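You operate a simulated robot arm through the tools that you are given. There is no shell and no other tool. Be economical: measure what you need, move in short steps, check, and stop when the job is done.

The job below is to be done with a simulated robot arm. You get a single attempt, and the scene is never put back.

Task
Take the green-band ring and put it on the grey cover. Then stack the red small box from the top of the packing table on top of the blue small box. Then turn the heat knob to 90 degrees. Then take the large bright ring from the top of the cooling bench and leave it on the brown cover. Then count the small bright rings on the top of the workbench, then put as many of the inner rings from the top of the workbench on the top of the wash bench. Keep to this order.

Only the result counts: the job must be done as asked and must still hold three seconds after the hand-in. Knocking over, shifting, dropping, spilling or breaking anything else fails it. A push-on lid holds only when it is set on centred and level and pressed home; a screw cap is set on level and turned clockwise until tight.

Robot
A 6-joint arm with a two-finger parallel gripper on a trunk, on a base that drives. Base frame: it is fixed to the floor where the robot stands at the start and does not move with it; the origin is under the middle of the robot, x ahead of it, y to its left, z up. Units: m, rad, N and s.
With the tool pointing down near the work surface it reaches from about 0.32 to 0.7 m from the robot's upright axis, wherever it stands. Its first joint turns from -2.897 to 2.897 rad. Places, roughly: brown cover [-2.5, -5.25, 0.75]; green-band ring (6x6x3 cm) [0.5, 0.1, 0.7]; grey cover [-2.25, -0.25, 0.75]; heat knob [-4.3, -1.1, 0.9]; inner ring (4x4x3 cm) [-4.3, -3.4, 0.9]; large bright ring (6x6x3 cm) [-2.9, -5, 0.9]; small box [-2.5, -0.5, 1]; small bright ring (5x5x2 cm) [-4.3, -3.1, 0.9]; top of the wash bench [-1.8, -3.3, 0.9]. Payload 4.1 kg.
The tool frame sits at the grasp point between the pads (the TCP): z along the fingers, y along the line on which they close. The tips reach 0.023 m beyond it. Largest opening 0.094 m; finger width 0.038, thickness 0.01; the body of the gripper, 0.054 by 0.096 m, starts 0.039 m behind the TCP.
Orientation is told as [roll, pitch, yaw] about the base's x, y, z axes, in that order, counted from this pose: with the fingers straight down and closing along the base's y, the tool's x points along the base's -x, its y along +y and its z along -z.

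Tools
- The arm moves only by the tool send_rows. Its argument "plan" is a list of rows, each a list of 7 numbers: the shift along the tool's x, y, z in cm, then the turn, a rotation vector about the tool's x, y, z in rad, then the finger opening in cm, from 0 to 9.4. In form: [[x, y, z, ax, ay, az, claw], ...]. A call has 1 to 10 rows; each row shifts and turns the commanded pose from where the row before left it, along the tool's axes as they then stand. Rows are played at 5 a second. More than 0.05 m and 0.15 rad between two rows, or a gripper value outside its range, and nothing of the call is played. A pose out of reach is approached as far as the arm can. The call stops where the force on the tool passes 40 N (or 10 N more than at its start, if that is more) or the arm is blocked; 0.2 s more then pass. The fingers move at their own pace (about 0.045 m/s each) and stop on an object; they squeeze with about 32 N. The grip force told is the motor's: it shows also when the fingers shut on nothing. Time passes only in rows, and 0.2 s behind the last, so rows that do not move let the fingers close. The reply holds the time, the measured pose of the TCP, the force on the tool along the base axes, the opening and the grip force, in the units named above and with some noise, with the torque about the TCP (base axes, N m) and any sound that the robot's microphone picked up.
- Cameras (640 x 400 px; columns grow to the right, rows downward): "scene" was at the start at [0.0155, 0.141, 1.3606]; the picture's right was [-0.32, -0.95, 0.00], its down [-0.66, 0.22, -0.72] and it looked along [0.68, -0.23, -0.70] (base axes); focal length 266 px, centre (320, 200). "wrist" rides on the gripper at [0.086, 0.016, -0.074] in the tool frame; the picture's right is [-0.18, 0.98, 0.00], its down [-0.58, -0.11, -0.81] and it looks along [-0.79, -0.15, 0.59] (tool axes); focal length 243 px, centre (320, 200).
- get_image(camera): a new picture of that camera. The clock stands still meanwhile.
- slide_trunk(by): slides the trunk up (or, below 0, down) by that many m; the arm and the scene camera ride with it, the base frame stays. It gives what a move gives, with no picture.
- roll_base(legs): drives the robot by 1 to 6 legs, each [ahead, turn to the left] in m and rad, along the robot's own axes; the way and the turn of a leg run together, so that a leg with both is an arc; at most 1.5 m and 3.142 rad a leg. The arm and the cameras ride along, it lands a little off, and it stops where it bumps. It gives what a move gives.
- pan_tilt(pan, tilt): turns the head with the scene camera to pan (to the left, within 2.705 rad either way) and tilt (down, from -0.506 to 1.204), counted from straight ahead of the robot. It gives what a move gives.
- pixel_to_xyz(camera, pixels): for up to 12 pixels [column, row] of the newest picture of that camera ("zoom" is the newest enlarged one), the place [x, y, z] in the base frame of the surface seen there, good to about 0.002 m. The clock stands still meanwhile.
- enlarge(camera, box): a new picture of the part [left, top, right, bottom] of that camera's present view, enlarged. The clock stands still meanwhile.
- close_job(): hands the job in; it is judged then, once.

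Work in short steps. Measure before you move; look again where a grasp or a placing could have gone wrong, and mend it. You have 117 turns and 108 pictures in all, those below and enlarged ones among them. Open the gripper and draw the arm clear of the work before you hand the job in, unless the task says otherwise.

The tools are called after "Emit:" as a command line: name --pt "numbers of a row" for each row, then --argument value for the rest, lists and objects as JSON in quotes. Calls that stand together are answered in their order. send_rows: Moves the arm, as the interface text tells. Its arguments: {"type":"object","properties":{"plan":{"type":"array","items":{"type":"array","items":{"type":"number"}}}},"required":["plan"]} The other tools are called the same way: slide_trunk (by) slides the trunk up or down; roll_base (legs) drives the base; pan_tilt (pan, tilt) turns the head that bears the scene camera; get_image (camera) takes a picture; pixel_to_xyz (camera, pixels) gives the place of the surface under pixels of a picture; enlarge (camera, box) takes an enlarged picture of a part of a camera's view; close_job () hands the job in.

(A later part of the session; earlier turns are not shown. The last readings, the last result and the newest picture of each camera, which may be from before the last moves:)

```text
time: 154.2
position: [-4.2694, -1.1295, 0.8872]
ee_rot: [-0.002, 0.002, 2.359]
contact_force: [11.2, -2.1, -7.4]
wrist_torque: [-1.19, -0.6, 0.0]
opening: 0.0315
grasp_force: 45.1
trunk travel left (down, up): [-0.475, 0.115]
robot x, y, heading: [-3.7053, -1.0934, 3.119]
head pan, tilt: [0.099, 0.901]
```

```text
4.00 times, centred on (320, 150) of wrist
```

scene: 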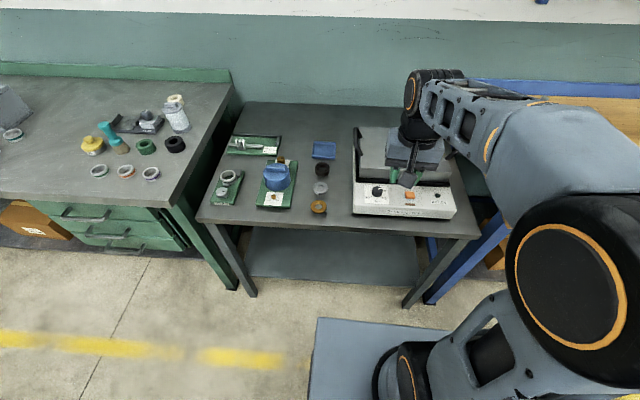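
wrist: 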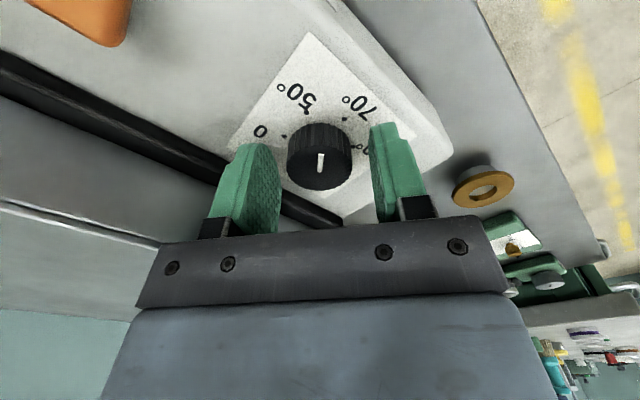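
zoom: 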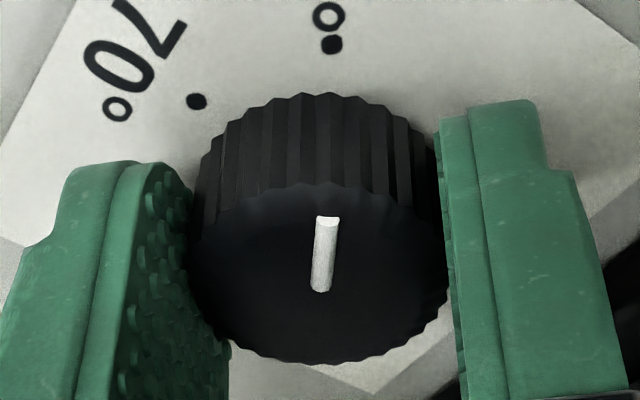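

The pointer aims at the 90° dot (332,44). Measure both.

Emit:
pixel_to_xyz --camera "zoom" --pixels '[[327, 221], [321, 286], [332, 44], [197, 101], [195, 265], [446, 265], [320, 190], [320, 355]]'

Emit:
send_rows --pt "0 0 0 0 0 0 5" --pt "0 0 0 0 0 0 5" --pt "0 0 -2 0 0 0 5" --pt "0 0 -3 0 0 0 5" --pt "1 0 -4 0 0 0 5" --pt "2 0 -3 0 0 0 5" --pt "0 0 0 0 0 0 5"

Emit:
enlarge --camera "wrist" --box '[240, 0, 400, 100]'

Emit:
enlarge --camera "scene" --box '[354, 176, 402, 206]'

```text
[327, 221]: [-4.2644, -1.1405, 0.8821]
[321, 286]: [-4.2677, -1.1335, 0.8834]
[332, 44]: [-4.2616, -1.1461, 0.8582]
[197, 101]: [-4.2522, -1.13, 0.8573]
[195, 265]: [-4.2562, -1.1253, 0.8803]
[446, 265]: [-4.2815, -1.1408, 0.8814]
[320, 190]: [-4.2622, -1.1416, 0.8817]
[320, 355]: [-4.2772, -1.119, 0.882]
```

```text
time: 155.8
position: [-4.2498, -1.1503, 1.0069]
ee_rot: [-0.002, 0.0, 2.36]
contact_force: [0.3, -0.4, 0.1]
wrist_torque: [0.02, -0.04, 0.0]
opening: 0.0501
grasp_force: 0.2
trunk travel left (down, up): [-0.475, 0.115]
robot x, y, heading: [-3.7046, -1.0954, 3.11]
head pan, tilt: [0.099, 0.901]
```

```text
4.00 times, centred on (320, 50) of wrist
```

zoom: 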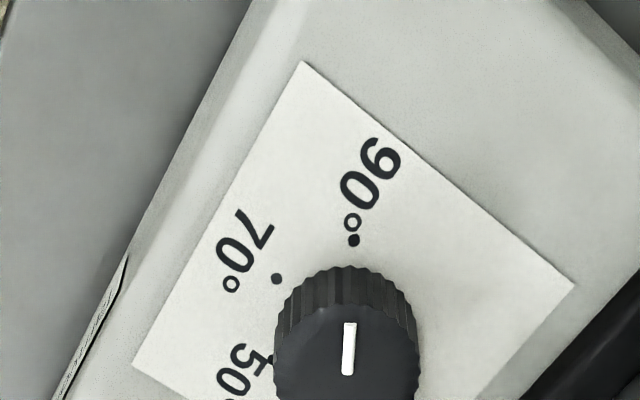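

```text
13.33 times, centred on (378, 191) of scene
```

zoom: 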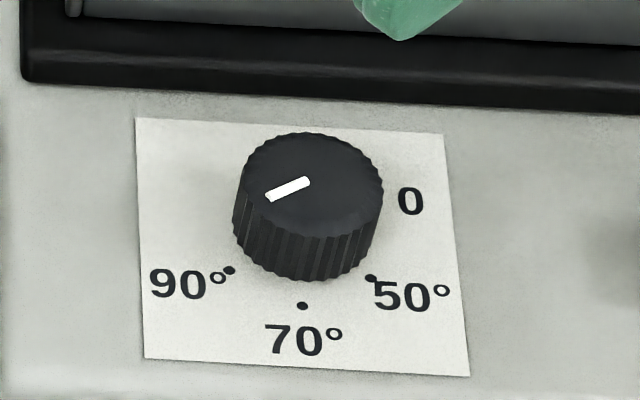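

The knob points exactly at 90°. Raise, untwist the wrist and draw in the arm.

Emit:
send_rows --pt "0 0 -2.5 0 0 -0.145 5" --pt "0 0 -2.5 0 0 -0.145 5" --pt "0 0 -2.5 0 0 -0.145 5" --pt "0 0 -2.5 0 0 -0.145 5" --pt "0 0 0 0 0 -0.145 5" --pt "3 -1 0 0 0 -0.05 3" --pt "3 -1 0 0 0 0 3" --pt "3 -1 0 0 0 0 3" --pt "3 -1 0 0 0 0 3"

Emit:
roll_base --legs '[[-0.35, 0], [0, 1.571], [1.2, 0]]'

Emit:
pan_tilt --pan 0.1 --tilt 0.4

Emit:
get_image --camera "scene"

```text
time: 157.8
position: [-4.1295, -1.1138, 1.109]
ee_rot: [-0.002, 0.001, 3.133]
contact_force: [1.2, 0.4, -0.6]
wrist_torque: [-0.02, 0.0, 0.0]
opening: 0.03
grasp_force: 0.0
trunk travel left (down, up): [-0.475, 0.115]
robot x, y, heading: [-3.7064, -1.0908, 3.114]
head pan, tilt: [0.099, 0.901]
```

```text
time: 169.6
position: [-3.3715, -2.7266, 1.1085]
ee_rot: [-0.001, 0.001, -1.581]
contact_force: [0.3, 0.0, 0.8]
wrist_torque: [0.04, 0.02, 0.0]
opening: 0.03
grasp_force: 0.0
trunk travel left (down, up): [-0.475, 0.115]
robot x, y, heading: [-3.3918, -2.3037, -1.594]
head pan, tilt: [0.099, 0.901]
```

```text
time: 170.6
position: [-3.3715, -2.7267, 1.1074]
ee_rot: [-0.001, 0.001, -1.579]
contact_force: [0.1, 1.3, 0.4]
wrist_torque: [0.0, -0.02, -0.02]
opening: 0.03
grasp_force: 0.1
trunk travel left (down, up): [-0.475, 0.115]
robot x, y, heading: [-3.3925, -2.3047, -1.606]
head pan, tilt: [0.099, 0.4]
```

```text
41 pictures are left
```

scene: 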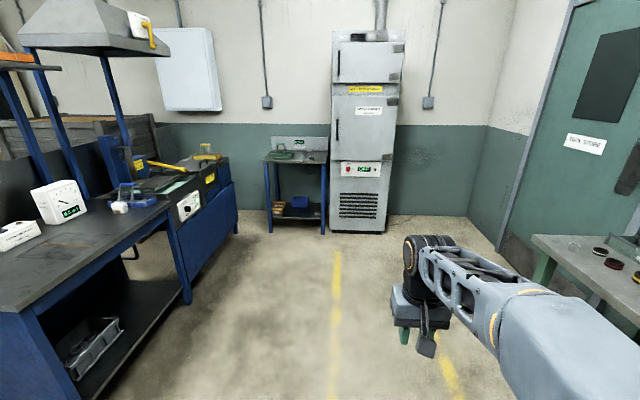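

Cooling bench seems to be the small one at (298,158). Measure it.

Emit:
pixel_to_xyz --camera "scene" --pixels '[[268, 165], [326, 165], [295, 155], [270, 230], [325, 230], [335, 215], [235, 225], [185, 295]]'

Emit:
enlarge --camera "scene" --box '[250, 125, 346, 185]'

```text
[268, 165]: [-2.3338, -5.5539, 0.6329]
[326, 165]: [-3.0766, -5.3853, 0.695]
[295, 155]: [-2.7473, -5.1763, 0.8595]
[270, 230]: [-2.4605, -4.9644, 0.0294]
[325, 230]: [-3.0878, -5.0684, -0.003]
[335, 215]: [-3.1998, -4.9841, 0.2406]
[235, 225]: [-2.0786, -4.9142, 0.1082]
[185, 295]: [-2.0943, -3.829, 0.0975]
```

```text
6.67 times, centred on (298, 155) of scene
```

zoom: 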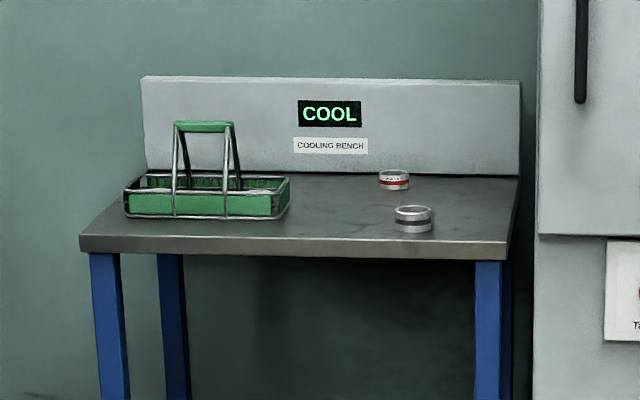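

Drive to about (−2.78, −4.3), facing the cooling bench.

Emit:
roll_base --legs '[[0, 0.325], [1.5, 0], [0.58, 0], [0, -0.29]]'

Emit:
pan_tilt --pan 0.1 --tilt 0.75

Emit:
get_image --camera "scene"

Emit:
get_image --camera "wrist"

```text
time: 183.0
position: [-2.7378, -4.7325, 1.1092]
ee_rot: [-0.002, 0.002, -1.541]
contact_force: [-0.8, 0.5, 0.5]
wrist_torque: [0.0, 0.01, -0.03]
opening: 0.0301
grasp_force: 0.0
trunk travel left (down, up): [-0.475, 0.115]
robot x, y, heading: [-2.7741, -4.3065, -1.562]
head pan, tilt: [0.099, 0.4]
```

```text
time: 183.8
position: [-2.7371, -4.7324, 1.1089]
ee_rot: [-0.002, 0.001, -1.541]
contact_force: [0.1, -1.2, -0.1]
wrist_torque: [-0.05, -0.03, -0.04]
opening: 0.03
grasp_force: 0.0
trunk travel left (down, up): [-0.475, 0.115]
robot x, y, heading: [-2.7711, -4.311, -1.562]
head pan, tilt: [0.099, 0.75]
```

```text
39 pictures are left
```

scene: 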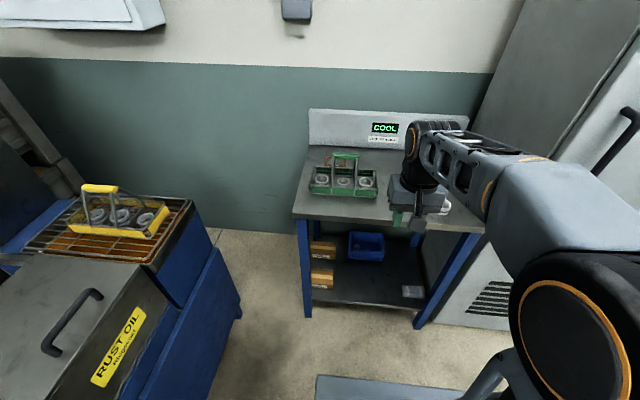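

```text
38 pictures are left
```

wrist: 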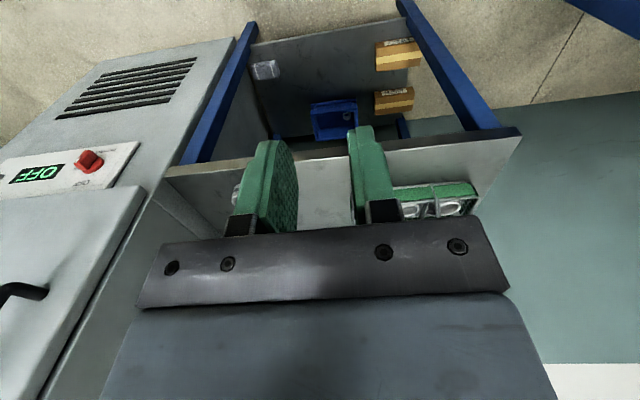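

Look closer at the bench top.

Emit:
enlarge --camera "scene" --box '[284, 125, 484, 250]'

Emit:
pixel_to_xyz --camera "scene" --pixels '[[343, 190], [312, 185], [376, 190], [320, 155], [345, 156], [293, 217], [310, 140], [440, 210], [380, 160]]'

```text
3.20 times, centred on (384, 188) of scene
```

zoom: 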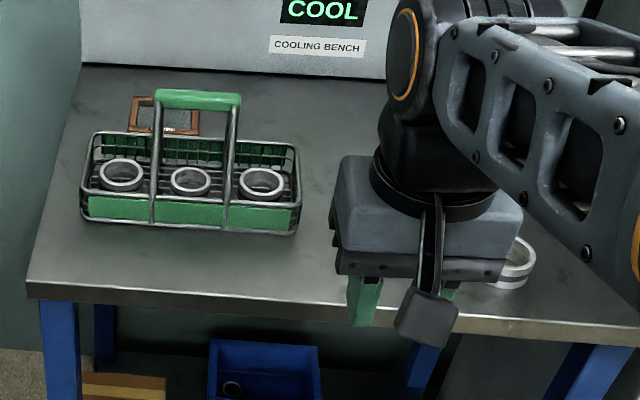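

```text
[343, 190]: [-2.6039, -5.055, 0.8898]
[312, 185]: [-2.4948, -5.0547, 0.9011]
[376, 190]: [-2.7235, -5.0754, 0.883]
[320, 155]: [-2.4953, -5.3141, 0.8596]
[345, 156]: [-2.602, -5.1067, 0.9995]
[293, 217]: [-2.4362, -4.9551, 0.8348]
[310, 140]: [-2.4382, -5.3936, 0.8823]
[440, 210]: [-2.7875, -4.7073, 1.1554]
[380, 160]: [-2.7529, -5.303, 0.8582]
```

The brown cover is behind the green carrier at zoom (163,117). Now shift the arm left to uncover the rings on the right side of the bench.

Emit:
send_rows --pt "0 4 -1 0 0 0 5" --pt "0 4 -1 0 0 0 5" --pt "0 4 -1 0 0 0 5" --pt "0 4 -1 0 0 0 6" --pt "0 4 0 0 0 0 6.5"

Emit:
enlarge --camera "scene" --box '[364, 140, 492, 220]'

```text
time: 185.0
position: [-2.5364, -4.7265, 1.1472]
ee_rot: [-0.003, 0.002, -1.543]
contact_force: [-0.3, -0.4, 0.4]
wrist_torque: [0.02, 0.01, 0.03]
opening: 0.0649
grasp_force: 0.2
trunk travel left (down, up): [-0.475, 0.115]
robot x, y, heading: [-2.7726, -4.3106, -1.557]
head pan, tilt: [0.099, 0.75]
```

```text
5.00 times, centred on (428, 180) of scene
```

zoom: 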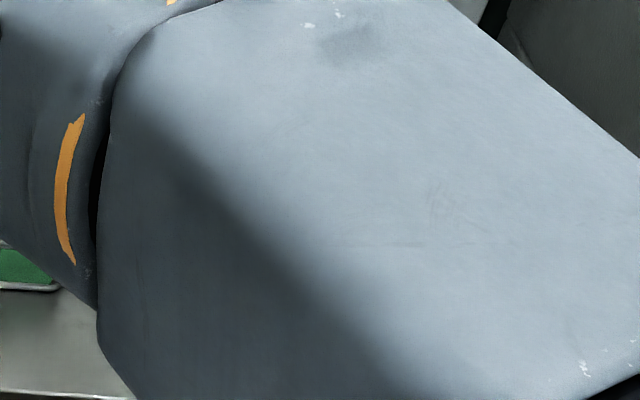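

The arm blocks that; instead bring the hand over toward x≈−2.88 and use the wrist camera.

Emit:
send_rows --pt "0 -4.5 0 0 0 0 7.6" --pt "0 -4.5 0 0 0 0 7.6" --pt "0 -4.5 0 0 0 0 7.6" --pt "0 -4.5 0 0 0 0 7.6" --pt "0 -4.5 0 0 0 0 7.6" --pt "0 -4.5 0 0 0 0 7.6" --pt "0 -4.5 0 0 0 0 7.6" --pt "0 -3 0 0 0 0 7.6" --pt "0 0 0 0 0 0 7.6"

Emit:
get_image --camera "wrist"

Emit:
get_image --camera "scene"

```text
time: 187.0
position: [-2.8827, -4.7358, 1.1481]
ee_rot: [0.0, 0.002, -1.54]
contact_force: [-0.2, 0.0, 0.4]
wrist_torque: [-0.02, 0.05, -0.02]
opening: 0.076
grasp_force: 0.0
trunk travel left (down, up): [-0.475, 0.115]
robot x, y, heading: [-2.769, -4.311, -1.561]
head pan, tilt: [0.099, 0.75]
```

```text
35 pictures are left
```

wrist: 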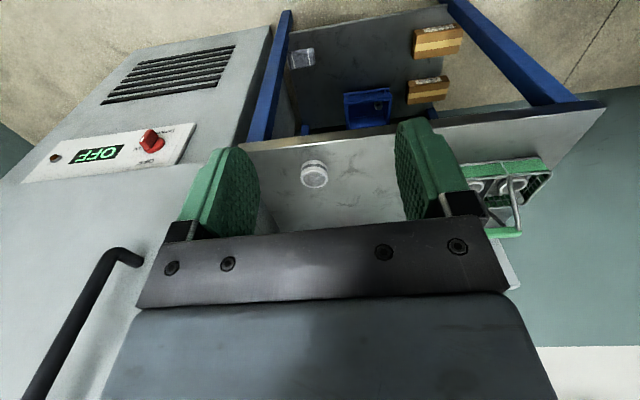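

```text
34 pictures are left
```

scene: 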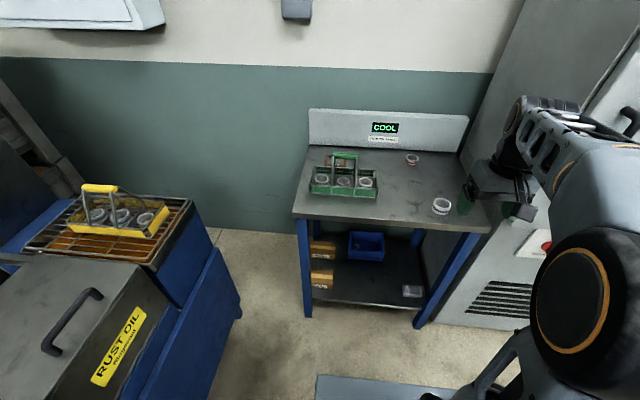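

Both rings are visible now at (441,206) and (412,159).

Emit:
enlarge --camera "scene" --box '[396, 150, 476, 220]'

Emit:
pixel_to_xyz --camera "scene" --pixels '[[433.5, 204], [449, 204], [441, 199.5], [441, 208], [406, 158], [418, 158], [412, 154.5], [412, 161], [425, 190]]'

Emit:
enlarge --camera "scene" --box '[304, 140, 384, 200]'

```text
5.71 times, centred on (436, 185) of scene
```

zoom: 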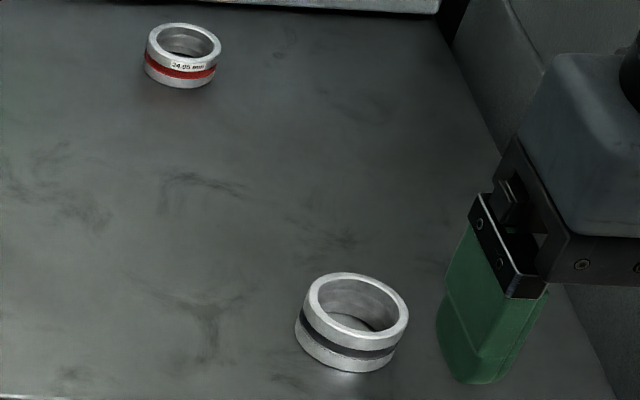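

```text
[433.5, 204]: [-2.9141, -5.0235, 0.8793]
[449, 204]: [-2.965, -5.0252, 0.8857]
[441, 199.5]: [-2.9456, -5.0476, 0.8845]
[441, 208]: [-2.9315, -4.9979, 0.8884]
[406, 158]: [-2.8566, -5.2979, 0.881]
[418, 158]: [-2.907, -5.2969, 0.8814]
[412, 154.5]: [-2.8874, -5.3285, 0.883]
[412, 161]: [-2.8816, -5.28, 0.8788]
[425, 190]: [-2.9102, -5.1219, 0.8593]
```

```text
6.67 times, centred on (344, 170) of scene
```

zoom: 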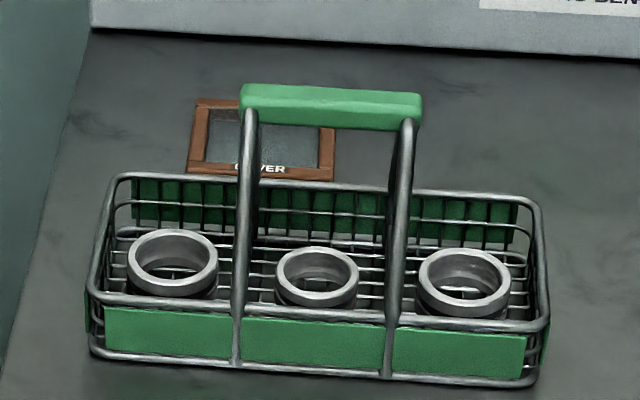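

The near one (dark groove, ~5.2 cm) is the large bright ring; the red-marked one is a reference. Measure the brown cover now.

Emit:
pixel_to_xyz --camera "zoom" --pixels '[[200, 104], [192, 168], [328, 176], [330, 140], [210, 112], [205, 161], [319, 168], [319, 140], [230, 140], [240, 92], [420, 100], [330, 88]]'

Emit:
roll_base --legs '[[0.2, 0]]'

Emit:
get_image --camera "wrist"

```text
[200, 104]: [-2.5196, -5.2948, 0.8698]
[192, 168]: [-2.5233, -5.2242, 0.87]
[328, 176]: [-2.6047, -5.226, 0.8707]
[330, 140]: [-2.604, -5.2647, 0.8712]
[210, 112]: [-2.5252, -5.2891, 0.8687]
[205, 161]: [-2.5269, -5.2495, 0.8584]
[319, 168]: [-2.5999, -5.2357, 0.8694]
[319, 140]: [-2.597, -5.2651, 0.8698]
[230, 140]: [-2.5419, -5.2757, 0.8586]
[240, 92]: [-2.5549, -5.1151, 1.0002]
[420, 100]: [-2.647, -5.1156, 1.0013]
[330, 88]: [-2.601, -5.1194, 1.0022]
```

```text
time: 188.6
position: [-2.8796, -4.937, 1.1488]
ee_rot: [-0.001, 0.001, -1.541]
contact_force: [-0.3, -0.6, -0.2]
wrist_torque: [0.0, 0.02, 0.0]
opening: 0.076
grasp_force: 0.0
trunk travel left (down, up): [-0.475, 0.115]
robot x, y, heading: [-2.771, -4.5129, -1.562]
head pan, tilt: [0.099, 0.75]
```

```text
31 pictures are left
```

wrist: 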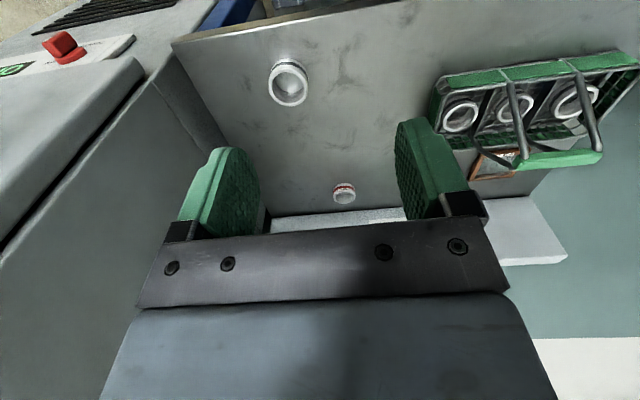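

Cover centre ≈ (−2.563, −5.261), rim 0.870. Now refine the ring's position from the wrist view.

Emit:
enlarge --camera "wrist" --box '[256, 55, 320, 110]'

```text
7.27 times, centred on (288, 82) of wrist
```

zoom: 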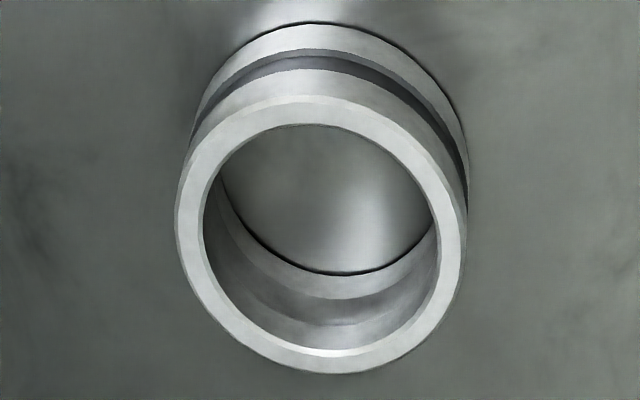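

Emit:
pixel_to_xyz --camera "zoom" --pixels '[[190, 230], [450, 240], [315, 110], [325, 362], [225, 145], [420, 325], [410, 145], [225, 320], [560, 250]]'

```text
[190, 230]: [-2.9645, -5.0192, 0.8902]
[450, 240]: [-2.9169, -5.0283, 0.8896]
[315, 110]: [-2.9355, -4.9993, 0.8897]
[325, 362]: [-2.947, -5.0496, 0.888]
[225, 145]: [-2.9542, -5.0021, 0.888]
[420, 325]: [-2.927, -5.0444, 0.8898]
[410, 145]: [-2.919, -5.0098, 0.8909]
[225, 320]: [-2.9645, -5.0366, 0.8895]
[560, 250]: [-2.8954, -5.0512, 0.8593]
```

Ring centre (−2.941, −5.024), top 0.8895, bench 0.859. Move above it down to z≈0.93.

Emit:
send_rows --pt "-2.2 -1.6 2 0 0 0 7.6" --pt "-2.2 -1.6 3 0 0 0 7.6" --pt "-2.2 -1.6 3 0 0 0 7.6" --pt "-1.89 -1.58 3 0 0 0 7.6" --pt "0 0 4 0 0 0 7.6" --pt "0 0 4 0 0 0 7.6" --pt "0 0 3 0 0 0 7.6" --pt "0 0 0 0 0 0 7.6"

Emit:
get_image --camera "wrist"

```text
time: 190.4
position: [-2.9405, -5.023, 0.9292]
ee_rot: [0.001, 0.001, -1.541]
contact_force: [0.1, 0.1, 0.2]
wrist_torque: [-0.01, -0.03, -0.04]
opening: 0.0761
grasp_force: 0.1
trunk travel left (down, up): [-0.475, 0.115]
robot x, y, heading: [-2.7704, -4.5103, -1.563]
head pan, tilt: [0.099, 0.75]
```

```text
29 pictures are left
```

wrist: 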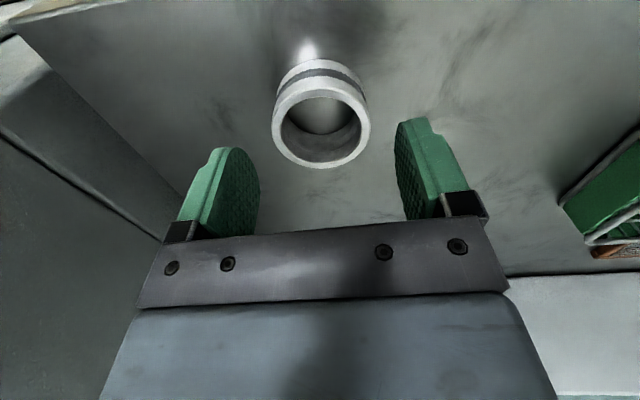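

Centred. Descend to z≈0.888 (tips 6 mm above the bench), close, lift gently.

Emit:
send_rows --pt "0 0 2 0 0 0 7.6" --pt "0 0 1.5 0 0 0 7.6" --pt "0 0 0.6 0 0 0 7.6" --pt "0 0 0 0 0 0 0" --pt "0 0 0 0 0 0 0" --pt "0 0 0 0 0 0 0" --pt "0 0 0 0 0 0 0" --pt "0 0 -0.3 0 0 0 0" --pt "0 0 -0.6 0 0 0 0" --pt "0 0 -0.8 0 0 0 0"

Emit:
send_rows --pt "0 0 -1 0 0 0 0" --pt "0 0 -1.5 0 0 0 0" --pt "0 0 -2 0 0 0 0" --pt "0 0 -2.5 0 0 0 0" --pt "0 0 -2.5 0 0 0 0" --pt "0 0 -2.5 0 0 0 0" --pt "0 0 -2.5 0 0 0 0" --pt "0 0 -2.5 0 0 0 0" --pt "0 0 -1.5 0 0 0 0" --pt "0 0 -0.7 0 0 0 0"

Emit:
get_image --camera "wrist"

```text
time: 192.6
position: [-2.9409, -5.0226, 0.9044]
ee_rot: [-0.002, 0.001, -1.541]
contact_force: [0.8, -1.0, -2.4]
wrist_torque: [0.02, 0.0, 0.03]
opening: 0.0565
grasp_force: 31.9
trunk travel left (down, up): [-0.475, 0.115]
robot x, y, heading: [-2.7691, -4.5118, -1.562]
head pan, tilt: [0.099, 0.75]
```

```text
time: 194.8
position: [-2.9413, -5.0224, 1.0961]
ee_rot: [0.001, 0.001, -1.541]
contact_force: [-0.3, 0.3, -2.9]
wrist_torque: [0.02, -0.03, 0.0]
opening: 0.0565
grasp_force: 31.9
trunk travel left (down, up): [-0.475, 0.115]
robot x, y, heading: [-2.7678, -4.5106, -1.566]
head pan, tilt: [0.099, 0.75]
```

```text
28 pictures are left
```

wrist: 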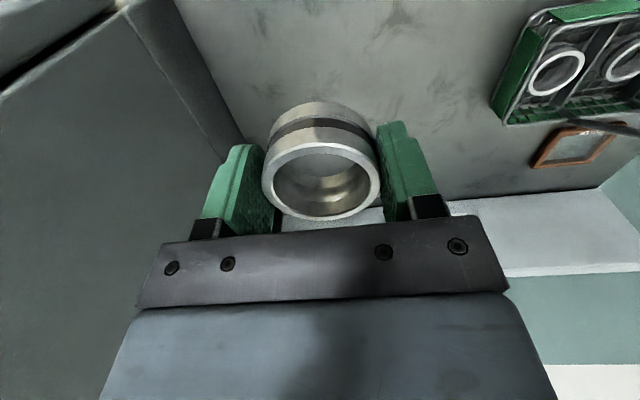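

Held (−2.9 N). Draw the arm in and reposition the base to about (−2.62, −4.69), square to the bench.

Emit:
send_rows --pt "0.8 1 0 0 0 0 0" --pt "1.5 2 -0.5 0 0 0 0" --pt "2 2.5 -0.5 0 0 0 0" --pt "2 2.5 -0.5 0 0 0 0" --pt "2 2.5 -0.5 0 0 0 0" --pt "1.5 2.5 0 0 0 0 0" --pt "1 1.5 0 0 0 0 0" --pt "0.5 0.8 0 0 0 0 0"

Emit:
roll_base --legs '[[-0.2, 0], [0, 0.367], [0.4, 0], [0, -0.367]]'

Emit:
get_image --camera "wrist"

```text
time: 196.6
position: [-2.7918, -4.9037, 1.1174]
ee_rot: [-0.002, 0.001, -1.541]
contact_force: [-1.2, -0.7, -2.4]
wrist_torque: [-0.02, 0.01, 0.0]
opening: 0.0568
grasp_force: 31.3
trunk travel left (down, up): [-0.475, 0.115]
robot x, y, heading: [-2.7711, -4.5096, -1.561]
head pan, tilt: [0.099, 0.75]
```

```text
time: 201.4
position: [-2.5093, -5.0406, 1.1166]
ee_rot: [-0.002, 0.002, -1.177]
contact_force: [0.8, 0.8, -2.3]
wrist_torque: [0.01, -0.04, -0.01]
opening: 0.0562
grasp_force: 32.3
trunk travel left (down, up): [-0.475, 0.115]
robot x, y, heading: [-2.6304, -4.6659, -1.202]
head pan, tilt: [0.099, 0.75]
stopped in leg 3: the robot was blocked; the commanded pose is now the measured one
```

```text
27 pictures are left
```

wrist: 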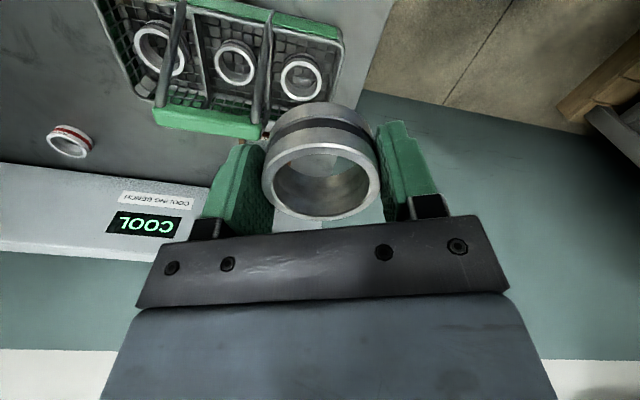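

The base corner touched at the bench front; back 5 cm, turn square, then forward 7 cm.

Emit:
roll_base --legs '[[-0.05, 0], [0, -0.365], [0.06, 0]]'

Emit:
get_image --camera "wrist"

Emit:
get_image --camera "scene"

```text
time: 204.0
position: [-2.6702, -5.0721, 1.116]
ee_rot: [0.0, 0.004, -1.546]
contact_force: [-0.1, -0.2, -2.2]
wrist_torque: [0.02, 0.0, 0.0]
opening: 0.0566
grasp_force: 31.3
trunk travel left (down, up): [-0.475, 0.115]
robot x, y, heading: [-2.6467, -4.6776, -1.565]
head pan, tilt: [0.099, 0.75]
```

```text
26 pictures are left
```

wrist: 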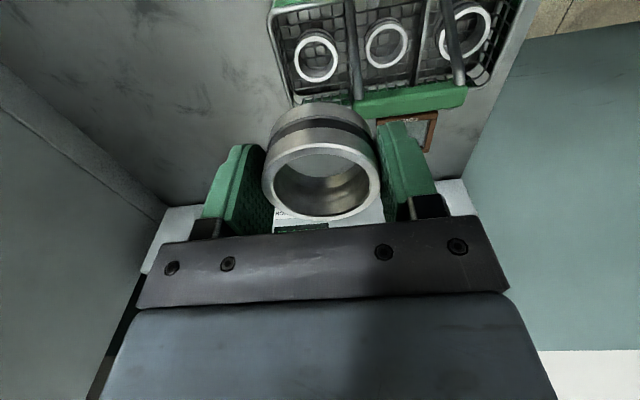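

```text
25 pictures are left
```

scene: 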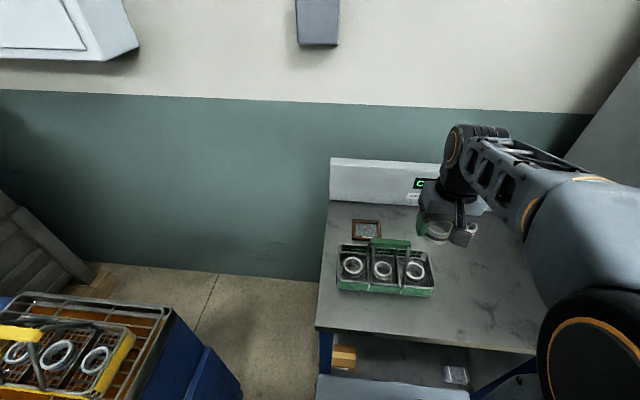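

Cover visible at (367,229). Measure it precisely.

Emit:
enlarge --camera "scene" --box '[343, 211, 391, 246]'

```text
11.43 times, centred on (367, 228) of scene
```

zoom: 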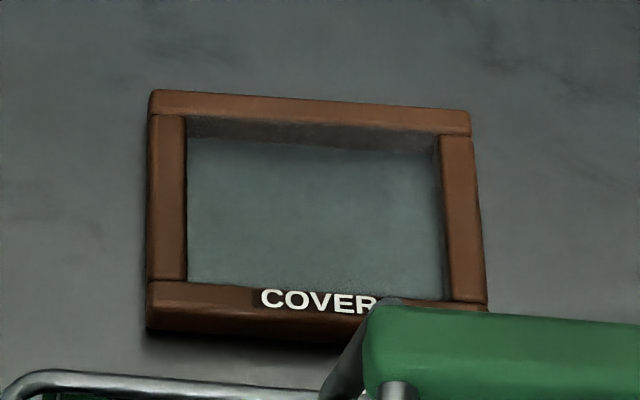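

Emit:
pixel_to_xyz --camera "zoom" --pixels '[[183, 200], [442, 215], [310, 118], [300, 284], [170, 200], [462, 215], [300, 104], [230, 300], [310, 210], [380, 310], [600, 330]]'

```text
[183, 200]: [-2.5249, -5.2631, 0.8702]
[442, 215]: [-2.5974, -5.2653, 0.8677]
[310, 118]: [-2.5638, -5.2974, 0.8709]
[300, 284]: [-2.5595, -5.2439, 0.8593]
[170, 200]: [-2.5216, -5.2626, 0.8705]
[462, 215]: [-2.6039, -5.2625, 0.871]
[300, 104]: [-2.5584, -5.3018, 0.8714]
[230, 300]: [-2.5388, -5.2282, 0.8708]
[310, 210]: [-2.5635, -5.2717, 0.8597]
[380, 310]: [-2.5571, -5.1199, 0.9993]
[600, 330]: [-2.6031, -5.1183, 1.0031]
```

Inner field centre (−2.5615, −5.266). Carry the ring over, above the carrier handle (1.003).

Emit:
send_rows --pt "-0.8 0.5 0 0 0 0 0" --pt "-1.8 1 0 0 0 0 0" --pt "-2.3 1.2 0 0 0 0 0" --pt "-2.3 1.2 0 0 0 0 0" --pt "-2.3 1.2 0 0 0 0 0" --pt "-2.3 1.2 0 0 0 0 0" --pt "-2.3 1.2 0 0 0 0 0" --pt "-2.5 1.4 0 0 0 0 0" --pt "-1.8 0.9 0 0 0 0 0" --pt "-1.25 0.59 0 0 0 0 0"

Emit:
get_image --camera "wrist"

```text
time: 206.2
position: [-2.5619, -5.2651, 1.1157]
ee_rot: [-0.001, 0.003, -1.546]
contact_force: [0.1, 0.3, -2.0]
wrist_torque: [0.01, -0.02, -0.04]
opening: 0.0566
grasp_force: 31.9
trunk travel left (down, up): [-0.475, 0.115]
robot x, y, heading: [-2.6495, -4.6779, -1.568]
head pan, tilt: [0.099, 0.75]
```

```text
23 pictures are left
```

wrist: 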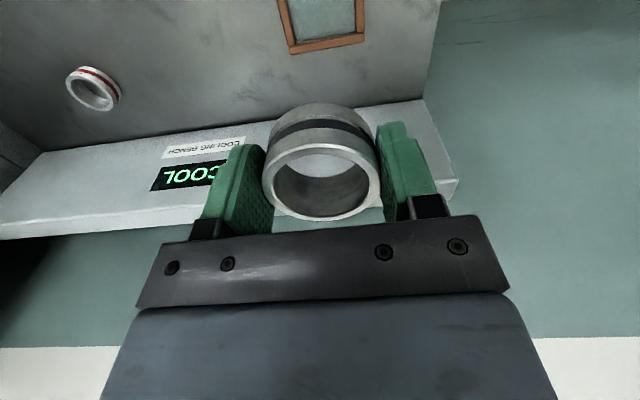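

On target. Descend to about z=0.95 first.

Emit:
send_rows --pt "0 0 1 0 0 0 0" --pt "0 0 2 0 0 0 0" --pt "0 0 2.5 0 0 0 0" --pt "0 0 2.5 0 0 0 0" --pt "0 0 2.5 0 0 0 0" --pt "0 0 2.5 0 0 0 0" --pt "0 0 2 0 0 0 0" --pt "0 0 1 0 0 0 0" --pt "0 0 0.5 0 0 0 0"

Emit:
get_image --camera "scene"

```text
time: 208.2
position: [-2.5613, -5.2644, 0.9498]
ee_rot: [-0.001, 0.004, -1.545]
contact_force: [-0.7, 0.2, -1.7]
wrist_torque: [-0.01, 0.0, 0.0]
opening: 0.0564
grasp_force: 32.0
trunk travel left (down, up): [-0.475, 0.115]
robot x, y, heading: [-2.642, -4.6759, -1.571]
head pan, tilt: [0.099, 0.75]
```

```text
22 pictures are left
```

scene: 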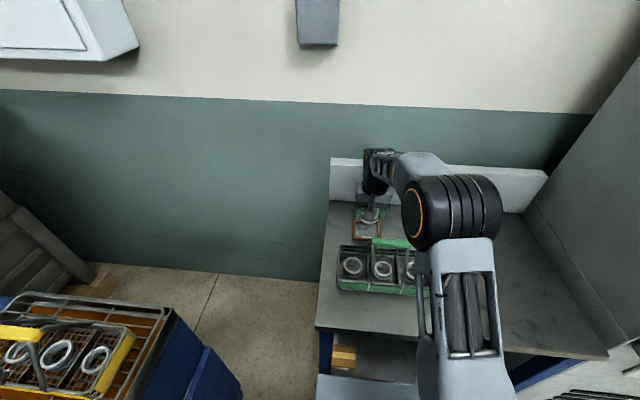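

Clear of the carrier. Lower the last 5.3 cm to z≈0.897.

Emit:
send_rows --pt "0 0.0 1.5 0 0 0 0" --pt "0 0 1.5 0 0 0 0" --pt "0 0 1.2 0 0 0 0" --pt "0 0 0.7 0 0 0 0" --pt "0 0 0.4 0 0 0 0" --pt "0 0 0 0 0 0 0"

Emit:
enlarge --camera "scene" --box '[343, 205, 391, 245]'

```text
time: 209.6
position: [-2.5614, -5.2642, 0.8996]
ee_rot: [0.0, 0.0, -1.547]
contact_force: [-0.2, -1.0, 13.9]
wrist_torque: [0.26, -0.07, -0.01]
opening: 0.0565
grasp_force: 32.4
trunk travel left (down, up): [-0.475, 0.115]
robot x, y, heading: [-2.6464, -4.6755, -1.564]
head pan, tilt: [0.099, 0.75]
```

```text
10.00 times, centred on (367, 225) of scene
```

zoom: 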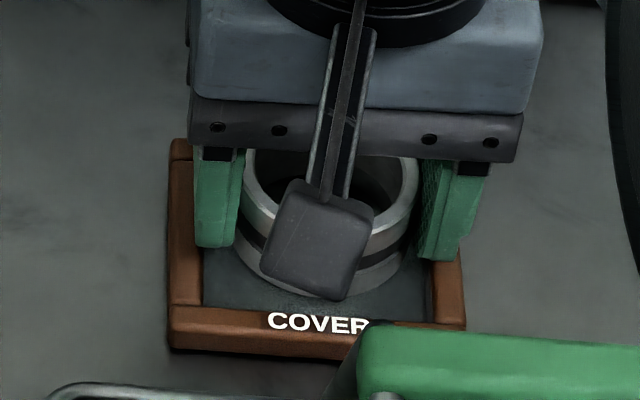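

Contact (14 N) with the ring's bottom level with the rim, torque suggesting the near rim. Lift 2 mm, shift 2.5 mm away, lower again.

Emit:
send_rows --pt "0 0 -0.4 0 0 0 0" --pt "-0.25 0 0 0 0 0 0" --pt "0 0 0 0 0 0 0" --pt "0 0 0.2 0 0 0 0" --pt "0 0 0.15 0 0 0 0" --pt "0 0 0 0 0 0 0"

```text
time: 211.0
position: [-2.5621, -5.2663, 0.8997]
ee_rot: [-0.001, 0.0, -1.547]
contact_force: [-0.5, 1.4, 8.6]
wrist_torque: [0.05, -0.14, 0.02]
opening: 0.0566
grasp_force: 31.3
trunk travel left (down, up): [-0.475, 0.115]
robot x, y, heading: [-2.6503, -4.6751, -1.569]
head pan, tilt: [0.099, 0.75]
```

It now bears evenly (small torques): the ring rests level on the cover. Release and rise.

Emit:
send_rows --pt "0 0 0 0 0 0 7" --pt "0 0 0 0 0 0 7" --pt "0 0 0 0 0 0 7" --pt "0 0 -1.5 0 0 0 7" --pt "0 0 -2.5 0 0 0 7" --pt "0 0 -3 0 0 0 7" --pt "0 0 -4 0 0 0 7" --pt "0 0 -4.5 0 0 0 7" --pt "0 0 -4.5 0 0 0 7" --pt "0 0 -2 0 0 0 7"

Emit:
enlarge --camera "scene" --box '[343, 205, 391, 245]'

```text
time: 213.2
position: [-2.5605, -5.2678, 1.1186]
ee_rot: [-0.001, 0.002, -1.546]
contact_force: [0.6, -0.4, -0.3]
wrist_torque: [0.02, 0.01, 0.01]
opening: 0.07
grasp_force: 0.1
trunk travel left (down, up): [-0.475, 0.115]
robot x, y, heading: [-2.6477, -4.6782, -1.563]
head pan, tilt: [0.099, 0.75]
```

```text
10.00 times, centred on (367, 225) of scene
```

zoom: 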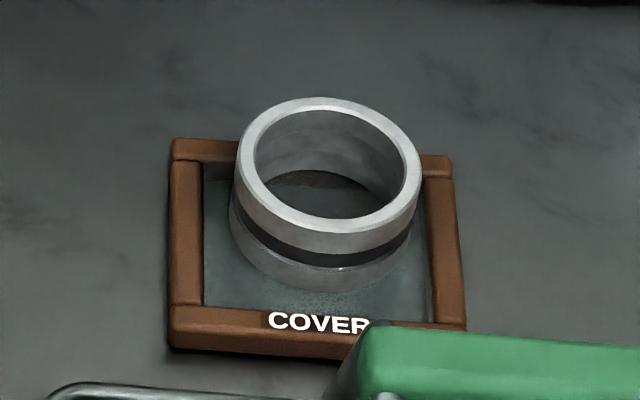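

Check whether the ring is level: top-rim heights.

Emit:
pixel_to_xyz --camera "zoom" --pixels '[[330, 103], [330, 225], [246, 165], [410, 180], [320, 275], [320, 200], [330, 300], [290, 150], [350, 150]]'

```text
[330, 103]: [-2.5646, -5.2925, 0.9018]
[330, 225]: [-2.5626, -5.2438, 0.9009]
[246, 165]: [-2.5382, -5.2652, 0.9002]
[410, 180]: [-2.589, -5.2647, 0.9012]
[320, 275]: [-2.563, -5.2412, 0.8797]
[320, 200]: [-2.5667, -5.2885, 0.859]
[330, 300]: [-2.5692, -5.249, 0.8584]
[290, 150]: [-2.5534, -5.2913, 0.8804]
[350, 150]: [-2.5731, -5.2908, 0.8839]
```

The ring rests level (top 0.901 all round) on the cover. Now retract, back away and drive to the workbench at about (−3.55, −3.3).

Emit:
send_rows --pt "3 -1 0 0 0 0 7" --pt "4 -1 0 0 0 0 7" --pt "4 -1 0 0 0 0 7" --pt "4 -1 0 0 0 0 7" --pt "3 -1 0 0 0 0 7"

Emit:
enlarge --camera "scene" --box '[343, 205, 391, 245]'

Emit:
roll_base --legs '[[-1.35, 0], [0, -1.578], [0.85, 0]]'

Emit:
pan_tilt --pan 0.1 --tilt 0.75

Emit:
get_image --camera "scene"

```text
time: 214.4
position: [-2.6166, -5.089, 1.1186]
ee_rot: [0.001, 0.002, -1.544]
contact_force: [0.5, 0.7, -0.8]
wrist_torque: [0.0, -0.01, 0.01]
opening: 0.0702
grasp_force: 0.1
trunk travel left (down, up): [-0.475, 0.115]
robot x, y, heading: [-2.6491, -4.6754, -1.567]
head pan, tilt: [0.099, 0.75]
```

```text
10.00 times, centred on (367, 225) of scene
```

zoom: 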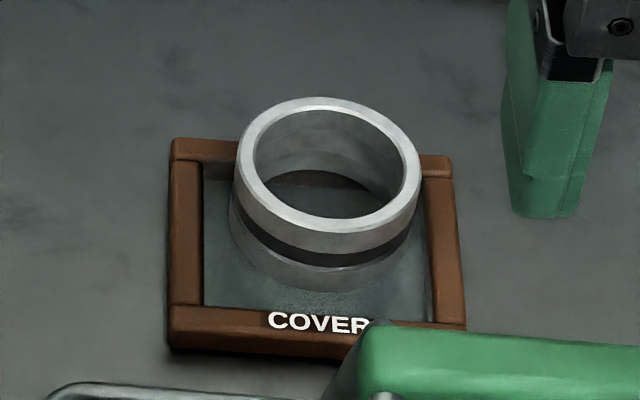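

```text
time: 229.1
position: [-3.9189, -3.3621, 1.118]
ee_rot: [-0.001, 0.004, -3.107]
contact_force: [0.8, 0.0, 0.3]
wrist_torque: [0.03, 0.01, 0.01]
opening: 0.0701
grasp_force: 0.0
trunk travel left (down, up): [-0.475, 0.115]
robot x, y, heading: [-3.5106, -3.3305, -3.128]
head pan, tilt: [0.099, 0.75]
```

```text
time: 229.7
position: [-3.919, -3.3634, 1.1184]
ee_rot: [-0.001, 0.003, -3.106]
contact_force: [0.1, 0.0, 0.4]
wrist_torque: [0.02, -0.04, 0.0]
opening: 0.0698
grasp_force: 0.1
trunk travel left (down, up): [-0.475, 0.115]
robot x, y, heading: [-3.5053, -3.3273, -3.131]
head pan, tilt: [0.099, 0.75]
```

```text
18 pictures are left
```

scene: 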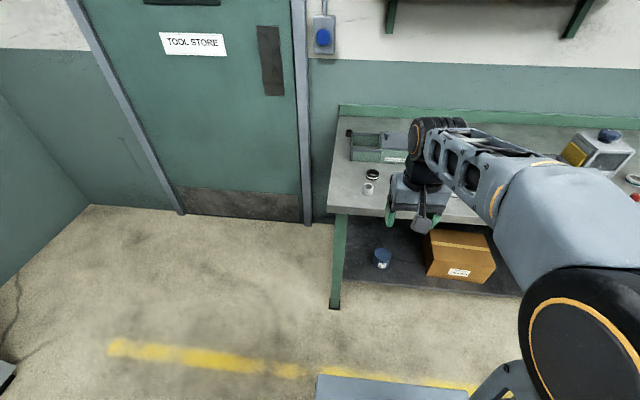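

The workbench lies further right. Shift the base to y≈−2.5 and look across it to the left.

Emit:
roll_base --legs '[[0, -1.571], [0.8, 0], [0, 1.571]]'

Emit:
pan_tilt --pan 0.35 --tilt 0.7

Emit:
get_image --camera "scene"

```text
time: 241.6
position: [-3.9268, -2.5603, 1.1195]
ee_rot: [-0.002, 0.003, -3.126]
contact_force: [-0.2, 0.1, -0.9]
wrist_torque: [0.01, -0.01, 0.01]
opening: 0.07
grasp_force: 0.1
trunk travel left (down, up): [-0.475, 0.115]
robot x, y, heading: [-3.5165, -2.5369, 3.136]
head pan, tilt: [0.099, 0.75]
```

```text
time: 242.4
position: [-3.927, -2.5605, 1.1189]
ee_rot: [-0.001, 0.003, -3.126]
contact_force: [-0.9, -0.1, -0.1]
wrist_torque: [-0.02, 0.0, 0.05]
opening: 0.07
grasp_force: 0.1
trunk travel left (down, up): [-0.475, 0.115]
robot x, y, heading: [-3.518, -2.533, 3.13]
head pan, tilt: [0.351, 0.7]
```

```text
17 pictures are left
```

scene: 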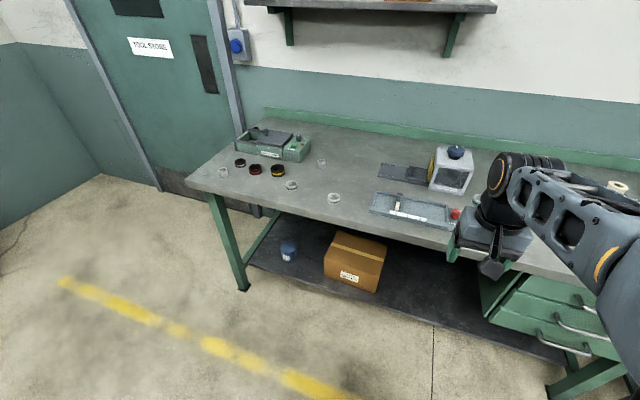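

Enlarge the left half of the bench top.

Emit:
enlarge --camera "scene" --box '[184, 120, 376, 230]'

```text
3.33 times, centred on (280, 175) of scene
```

zoom: 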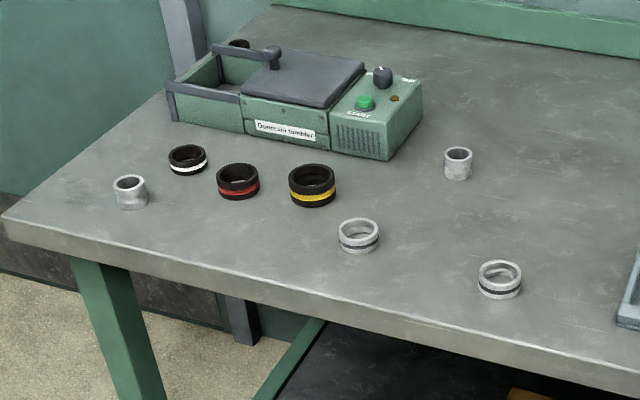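

Here are two grooved bright rings (358,235), (500,278), two plain inner rings (130,190), (458,163), and dark ones. Measure sizes.

Emit:
pixel_to_xyz --camera "zoom" --pixels '[[340, 230], [377, 230], [481, 273], [520, 272], [116, 184], [144, 184], [446, 153], [471, 153], [359, 221], [359, 239], [500, 262], [500, 283]]'

Emit:
send_rows --pt "0 4.5 0 0 0 0 7" --pt "0 4.5 0 0 0 0 7" --pt "0 4.5 0 0 0 0 7" --pt "0 4.5 0 0 0 0 7" --pt "0 4.5 0 0 0 0 7" --pt "0 0 0 0 0 0 7"

Emit:
get_image --camera "wrist"

```text
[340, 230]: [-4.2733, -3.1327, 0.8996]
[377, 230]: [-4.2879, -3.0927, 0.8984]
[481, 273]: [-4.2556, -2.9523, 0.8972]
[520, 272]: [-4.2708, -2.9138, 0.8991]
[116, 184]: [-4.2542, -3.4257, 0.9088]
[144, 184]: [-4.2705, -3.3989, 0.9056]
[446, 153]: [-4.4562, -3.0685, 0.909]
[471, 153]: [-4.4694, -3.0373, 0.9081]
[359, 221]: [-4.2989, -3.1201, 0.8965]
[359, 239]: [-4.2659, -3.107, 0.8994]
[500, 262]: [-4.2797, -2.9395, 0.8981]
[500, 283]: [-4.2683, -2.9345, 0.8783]
```

```text
time: 243.8
position: [-3.9216, -2.7852, 1.1183]
ee_rot: [-0.002, 0.003, -3.126]
contact_force: [0.2, -0.6, 0.9]
wrist_torque: [0.03, -0.02, 0.01]
opening: 0.0697
grasp_force: 0.0
trunk travel left (down, up): [-0.475, 0.115]
robot x, y, heading: [-3.5155, -2.5299, 3.136]
head pan, tilt: [0.351, 0.7]
```

```text
15 pictures are left
```

wrist: 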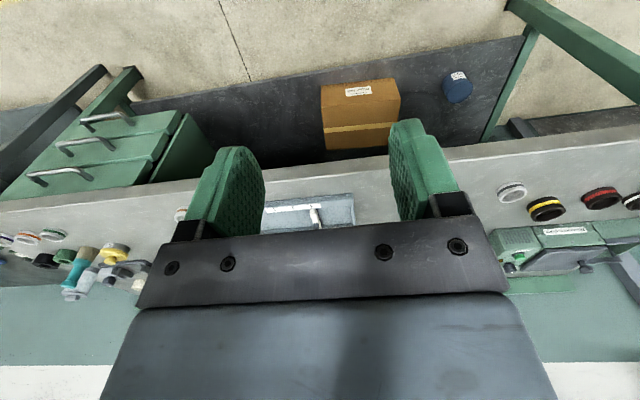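

Two small bright ones so far (≈2 cm tall). Earlier pictures hinted at more rings around (−4.2, −2.4) and at the right end, so look there with the head panned right.

Emit:
pan_tilt --pan -0.15 --tilt 0.75

Emit:
get_image --camera "scene"

```text
time: 244.7
position: [-3.9218, -2.7843, 1.1184]
ee_rot: [-0.002, 0.003, -3.126]
contact_force: [-0.4, 0.5, 0.3]
wrist_torque: [-0.04, 0.02, 0.01]
opening: 0.0699
grasp_force: 0.1
trunk travel left (down, up): [-0.475, 0.115]
robot x, y, heading: [-3.515, -2.5327, 3.135]
head pan, tilt: [-0.15, 0.75]
```

```text
14 pictures are left
```

scene: 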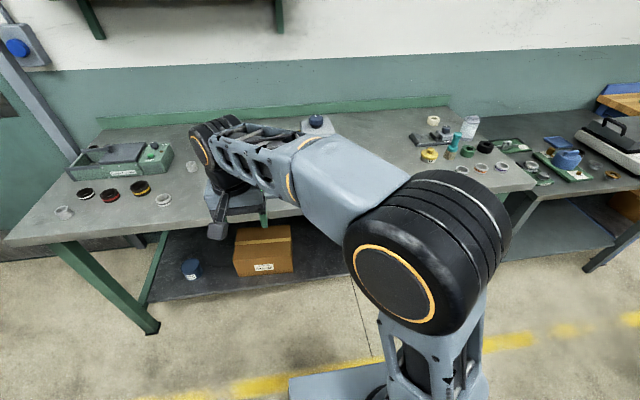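

The arm still covers the middle; move the hand to y≈−2.38 and use the wrist camera.

Emit:
send_rows --pt "0 -4.5 0 0 0 0 7" --pt "0 -4.5 0 0 0 0 7" --pt "0 -4.5 0 0 0 0 7" --pt "0 -4.5 0 0 0 0 7" --pt "0 -4.5 0 0 0 0 7" --pt "0 -4.5 0 0 0 0 7" --pt "0 -4.5 0 0 0 0 7" --pt "0 -4.5 0 0 0 0 7" --pt "0 -4.5 0 0 0 0 7" --pt "0 0 0 0 0 0 7"

Emit:
pan_tilt --pan 0.35 --tilt 0.7

Emit:
get_image --camera "wrist"

Emit:
enlarge --camera "scene" --box '[350, 130, 542, 250]'

```text
time: 246.9
position: [-3.9302, -2.3794, 1.1178]
ee_rot: [0.001, 0.003, -3.125]
contact_force: [-0.3, -0.2, 0.3]
wrist_torque: [0.0, -0.01, -0.01]
opening: 0.0699
grasp_force: 0.0
trunk travel left (down, up): [-0.475, 0.115]
robot x, y, heading: [-3.5175, -2.5356, 3.138]
head pan, tilt: [-0.15, 0.75]
```

```text
time: 247.8
position: [-3.9294, -2.38, 1.1177]
ee_rot: [-0.002, 0.002, -3.127]
contact_force: [0.1, -0.3, 1.1]
wrist_torque: [0.01, 0.01, -0.02]
opening: 0.07
grasp_force: 0.1
trunk travel left (down, up): [-0.475, 0.115]
robot x, y, heading: [-3.5134, -2.5352, 3.133]
head pan, tilt: [0.351, 0.7]
```

```text
13 pictures are left
```

wrist: 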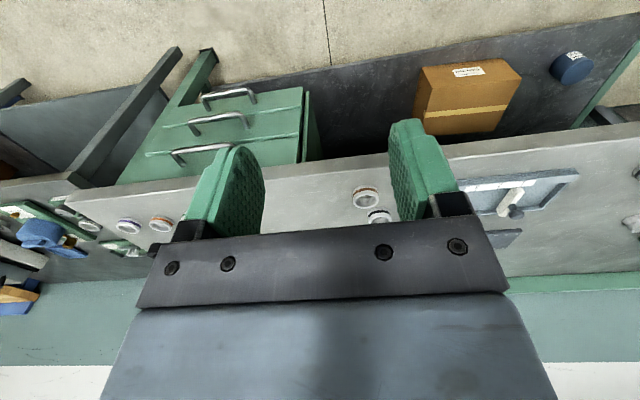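

```text
3.33 times, centred on (446, 190) of scene
```

zoom: 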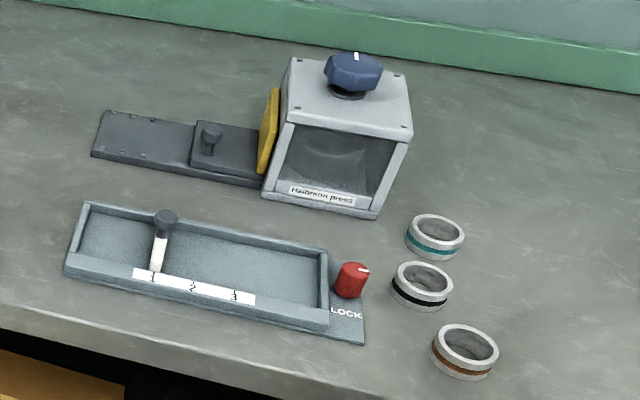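

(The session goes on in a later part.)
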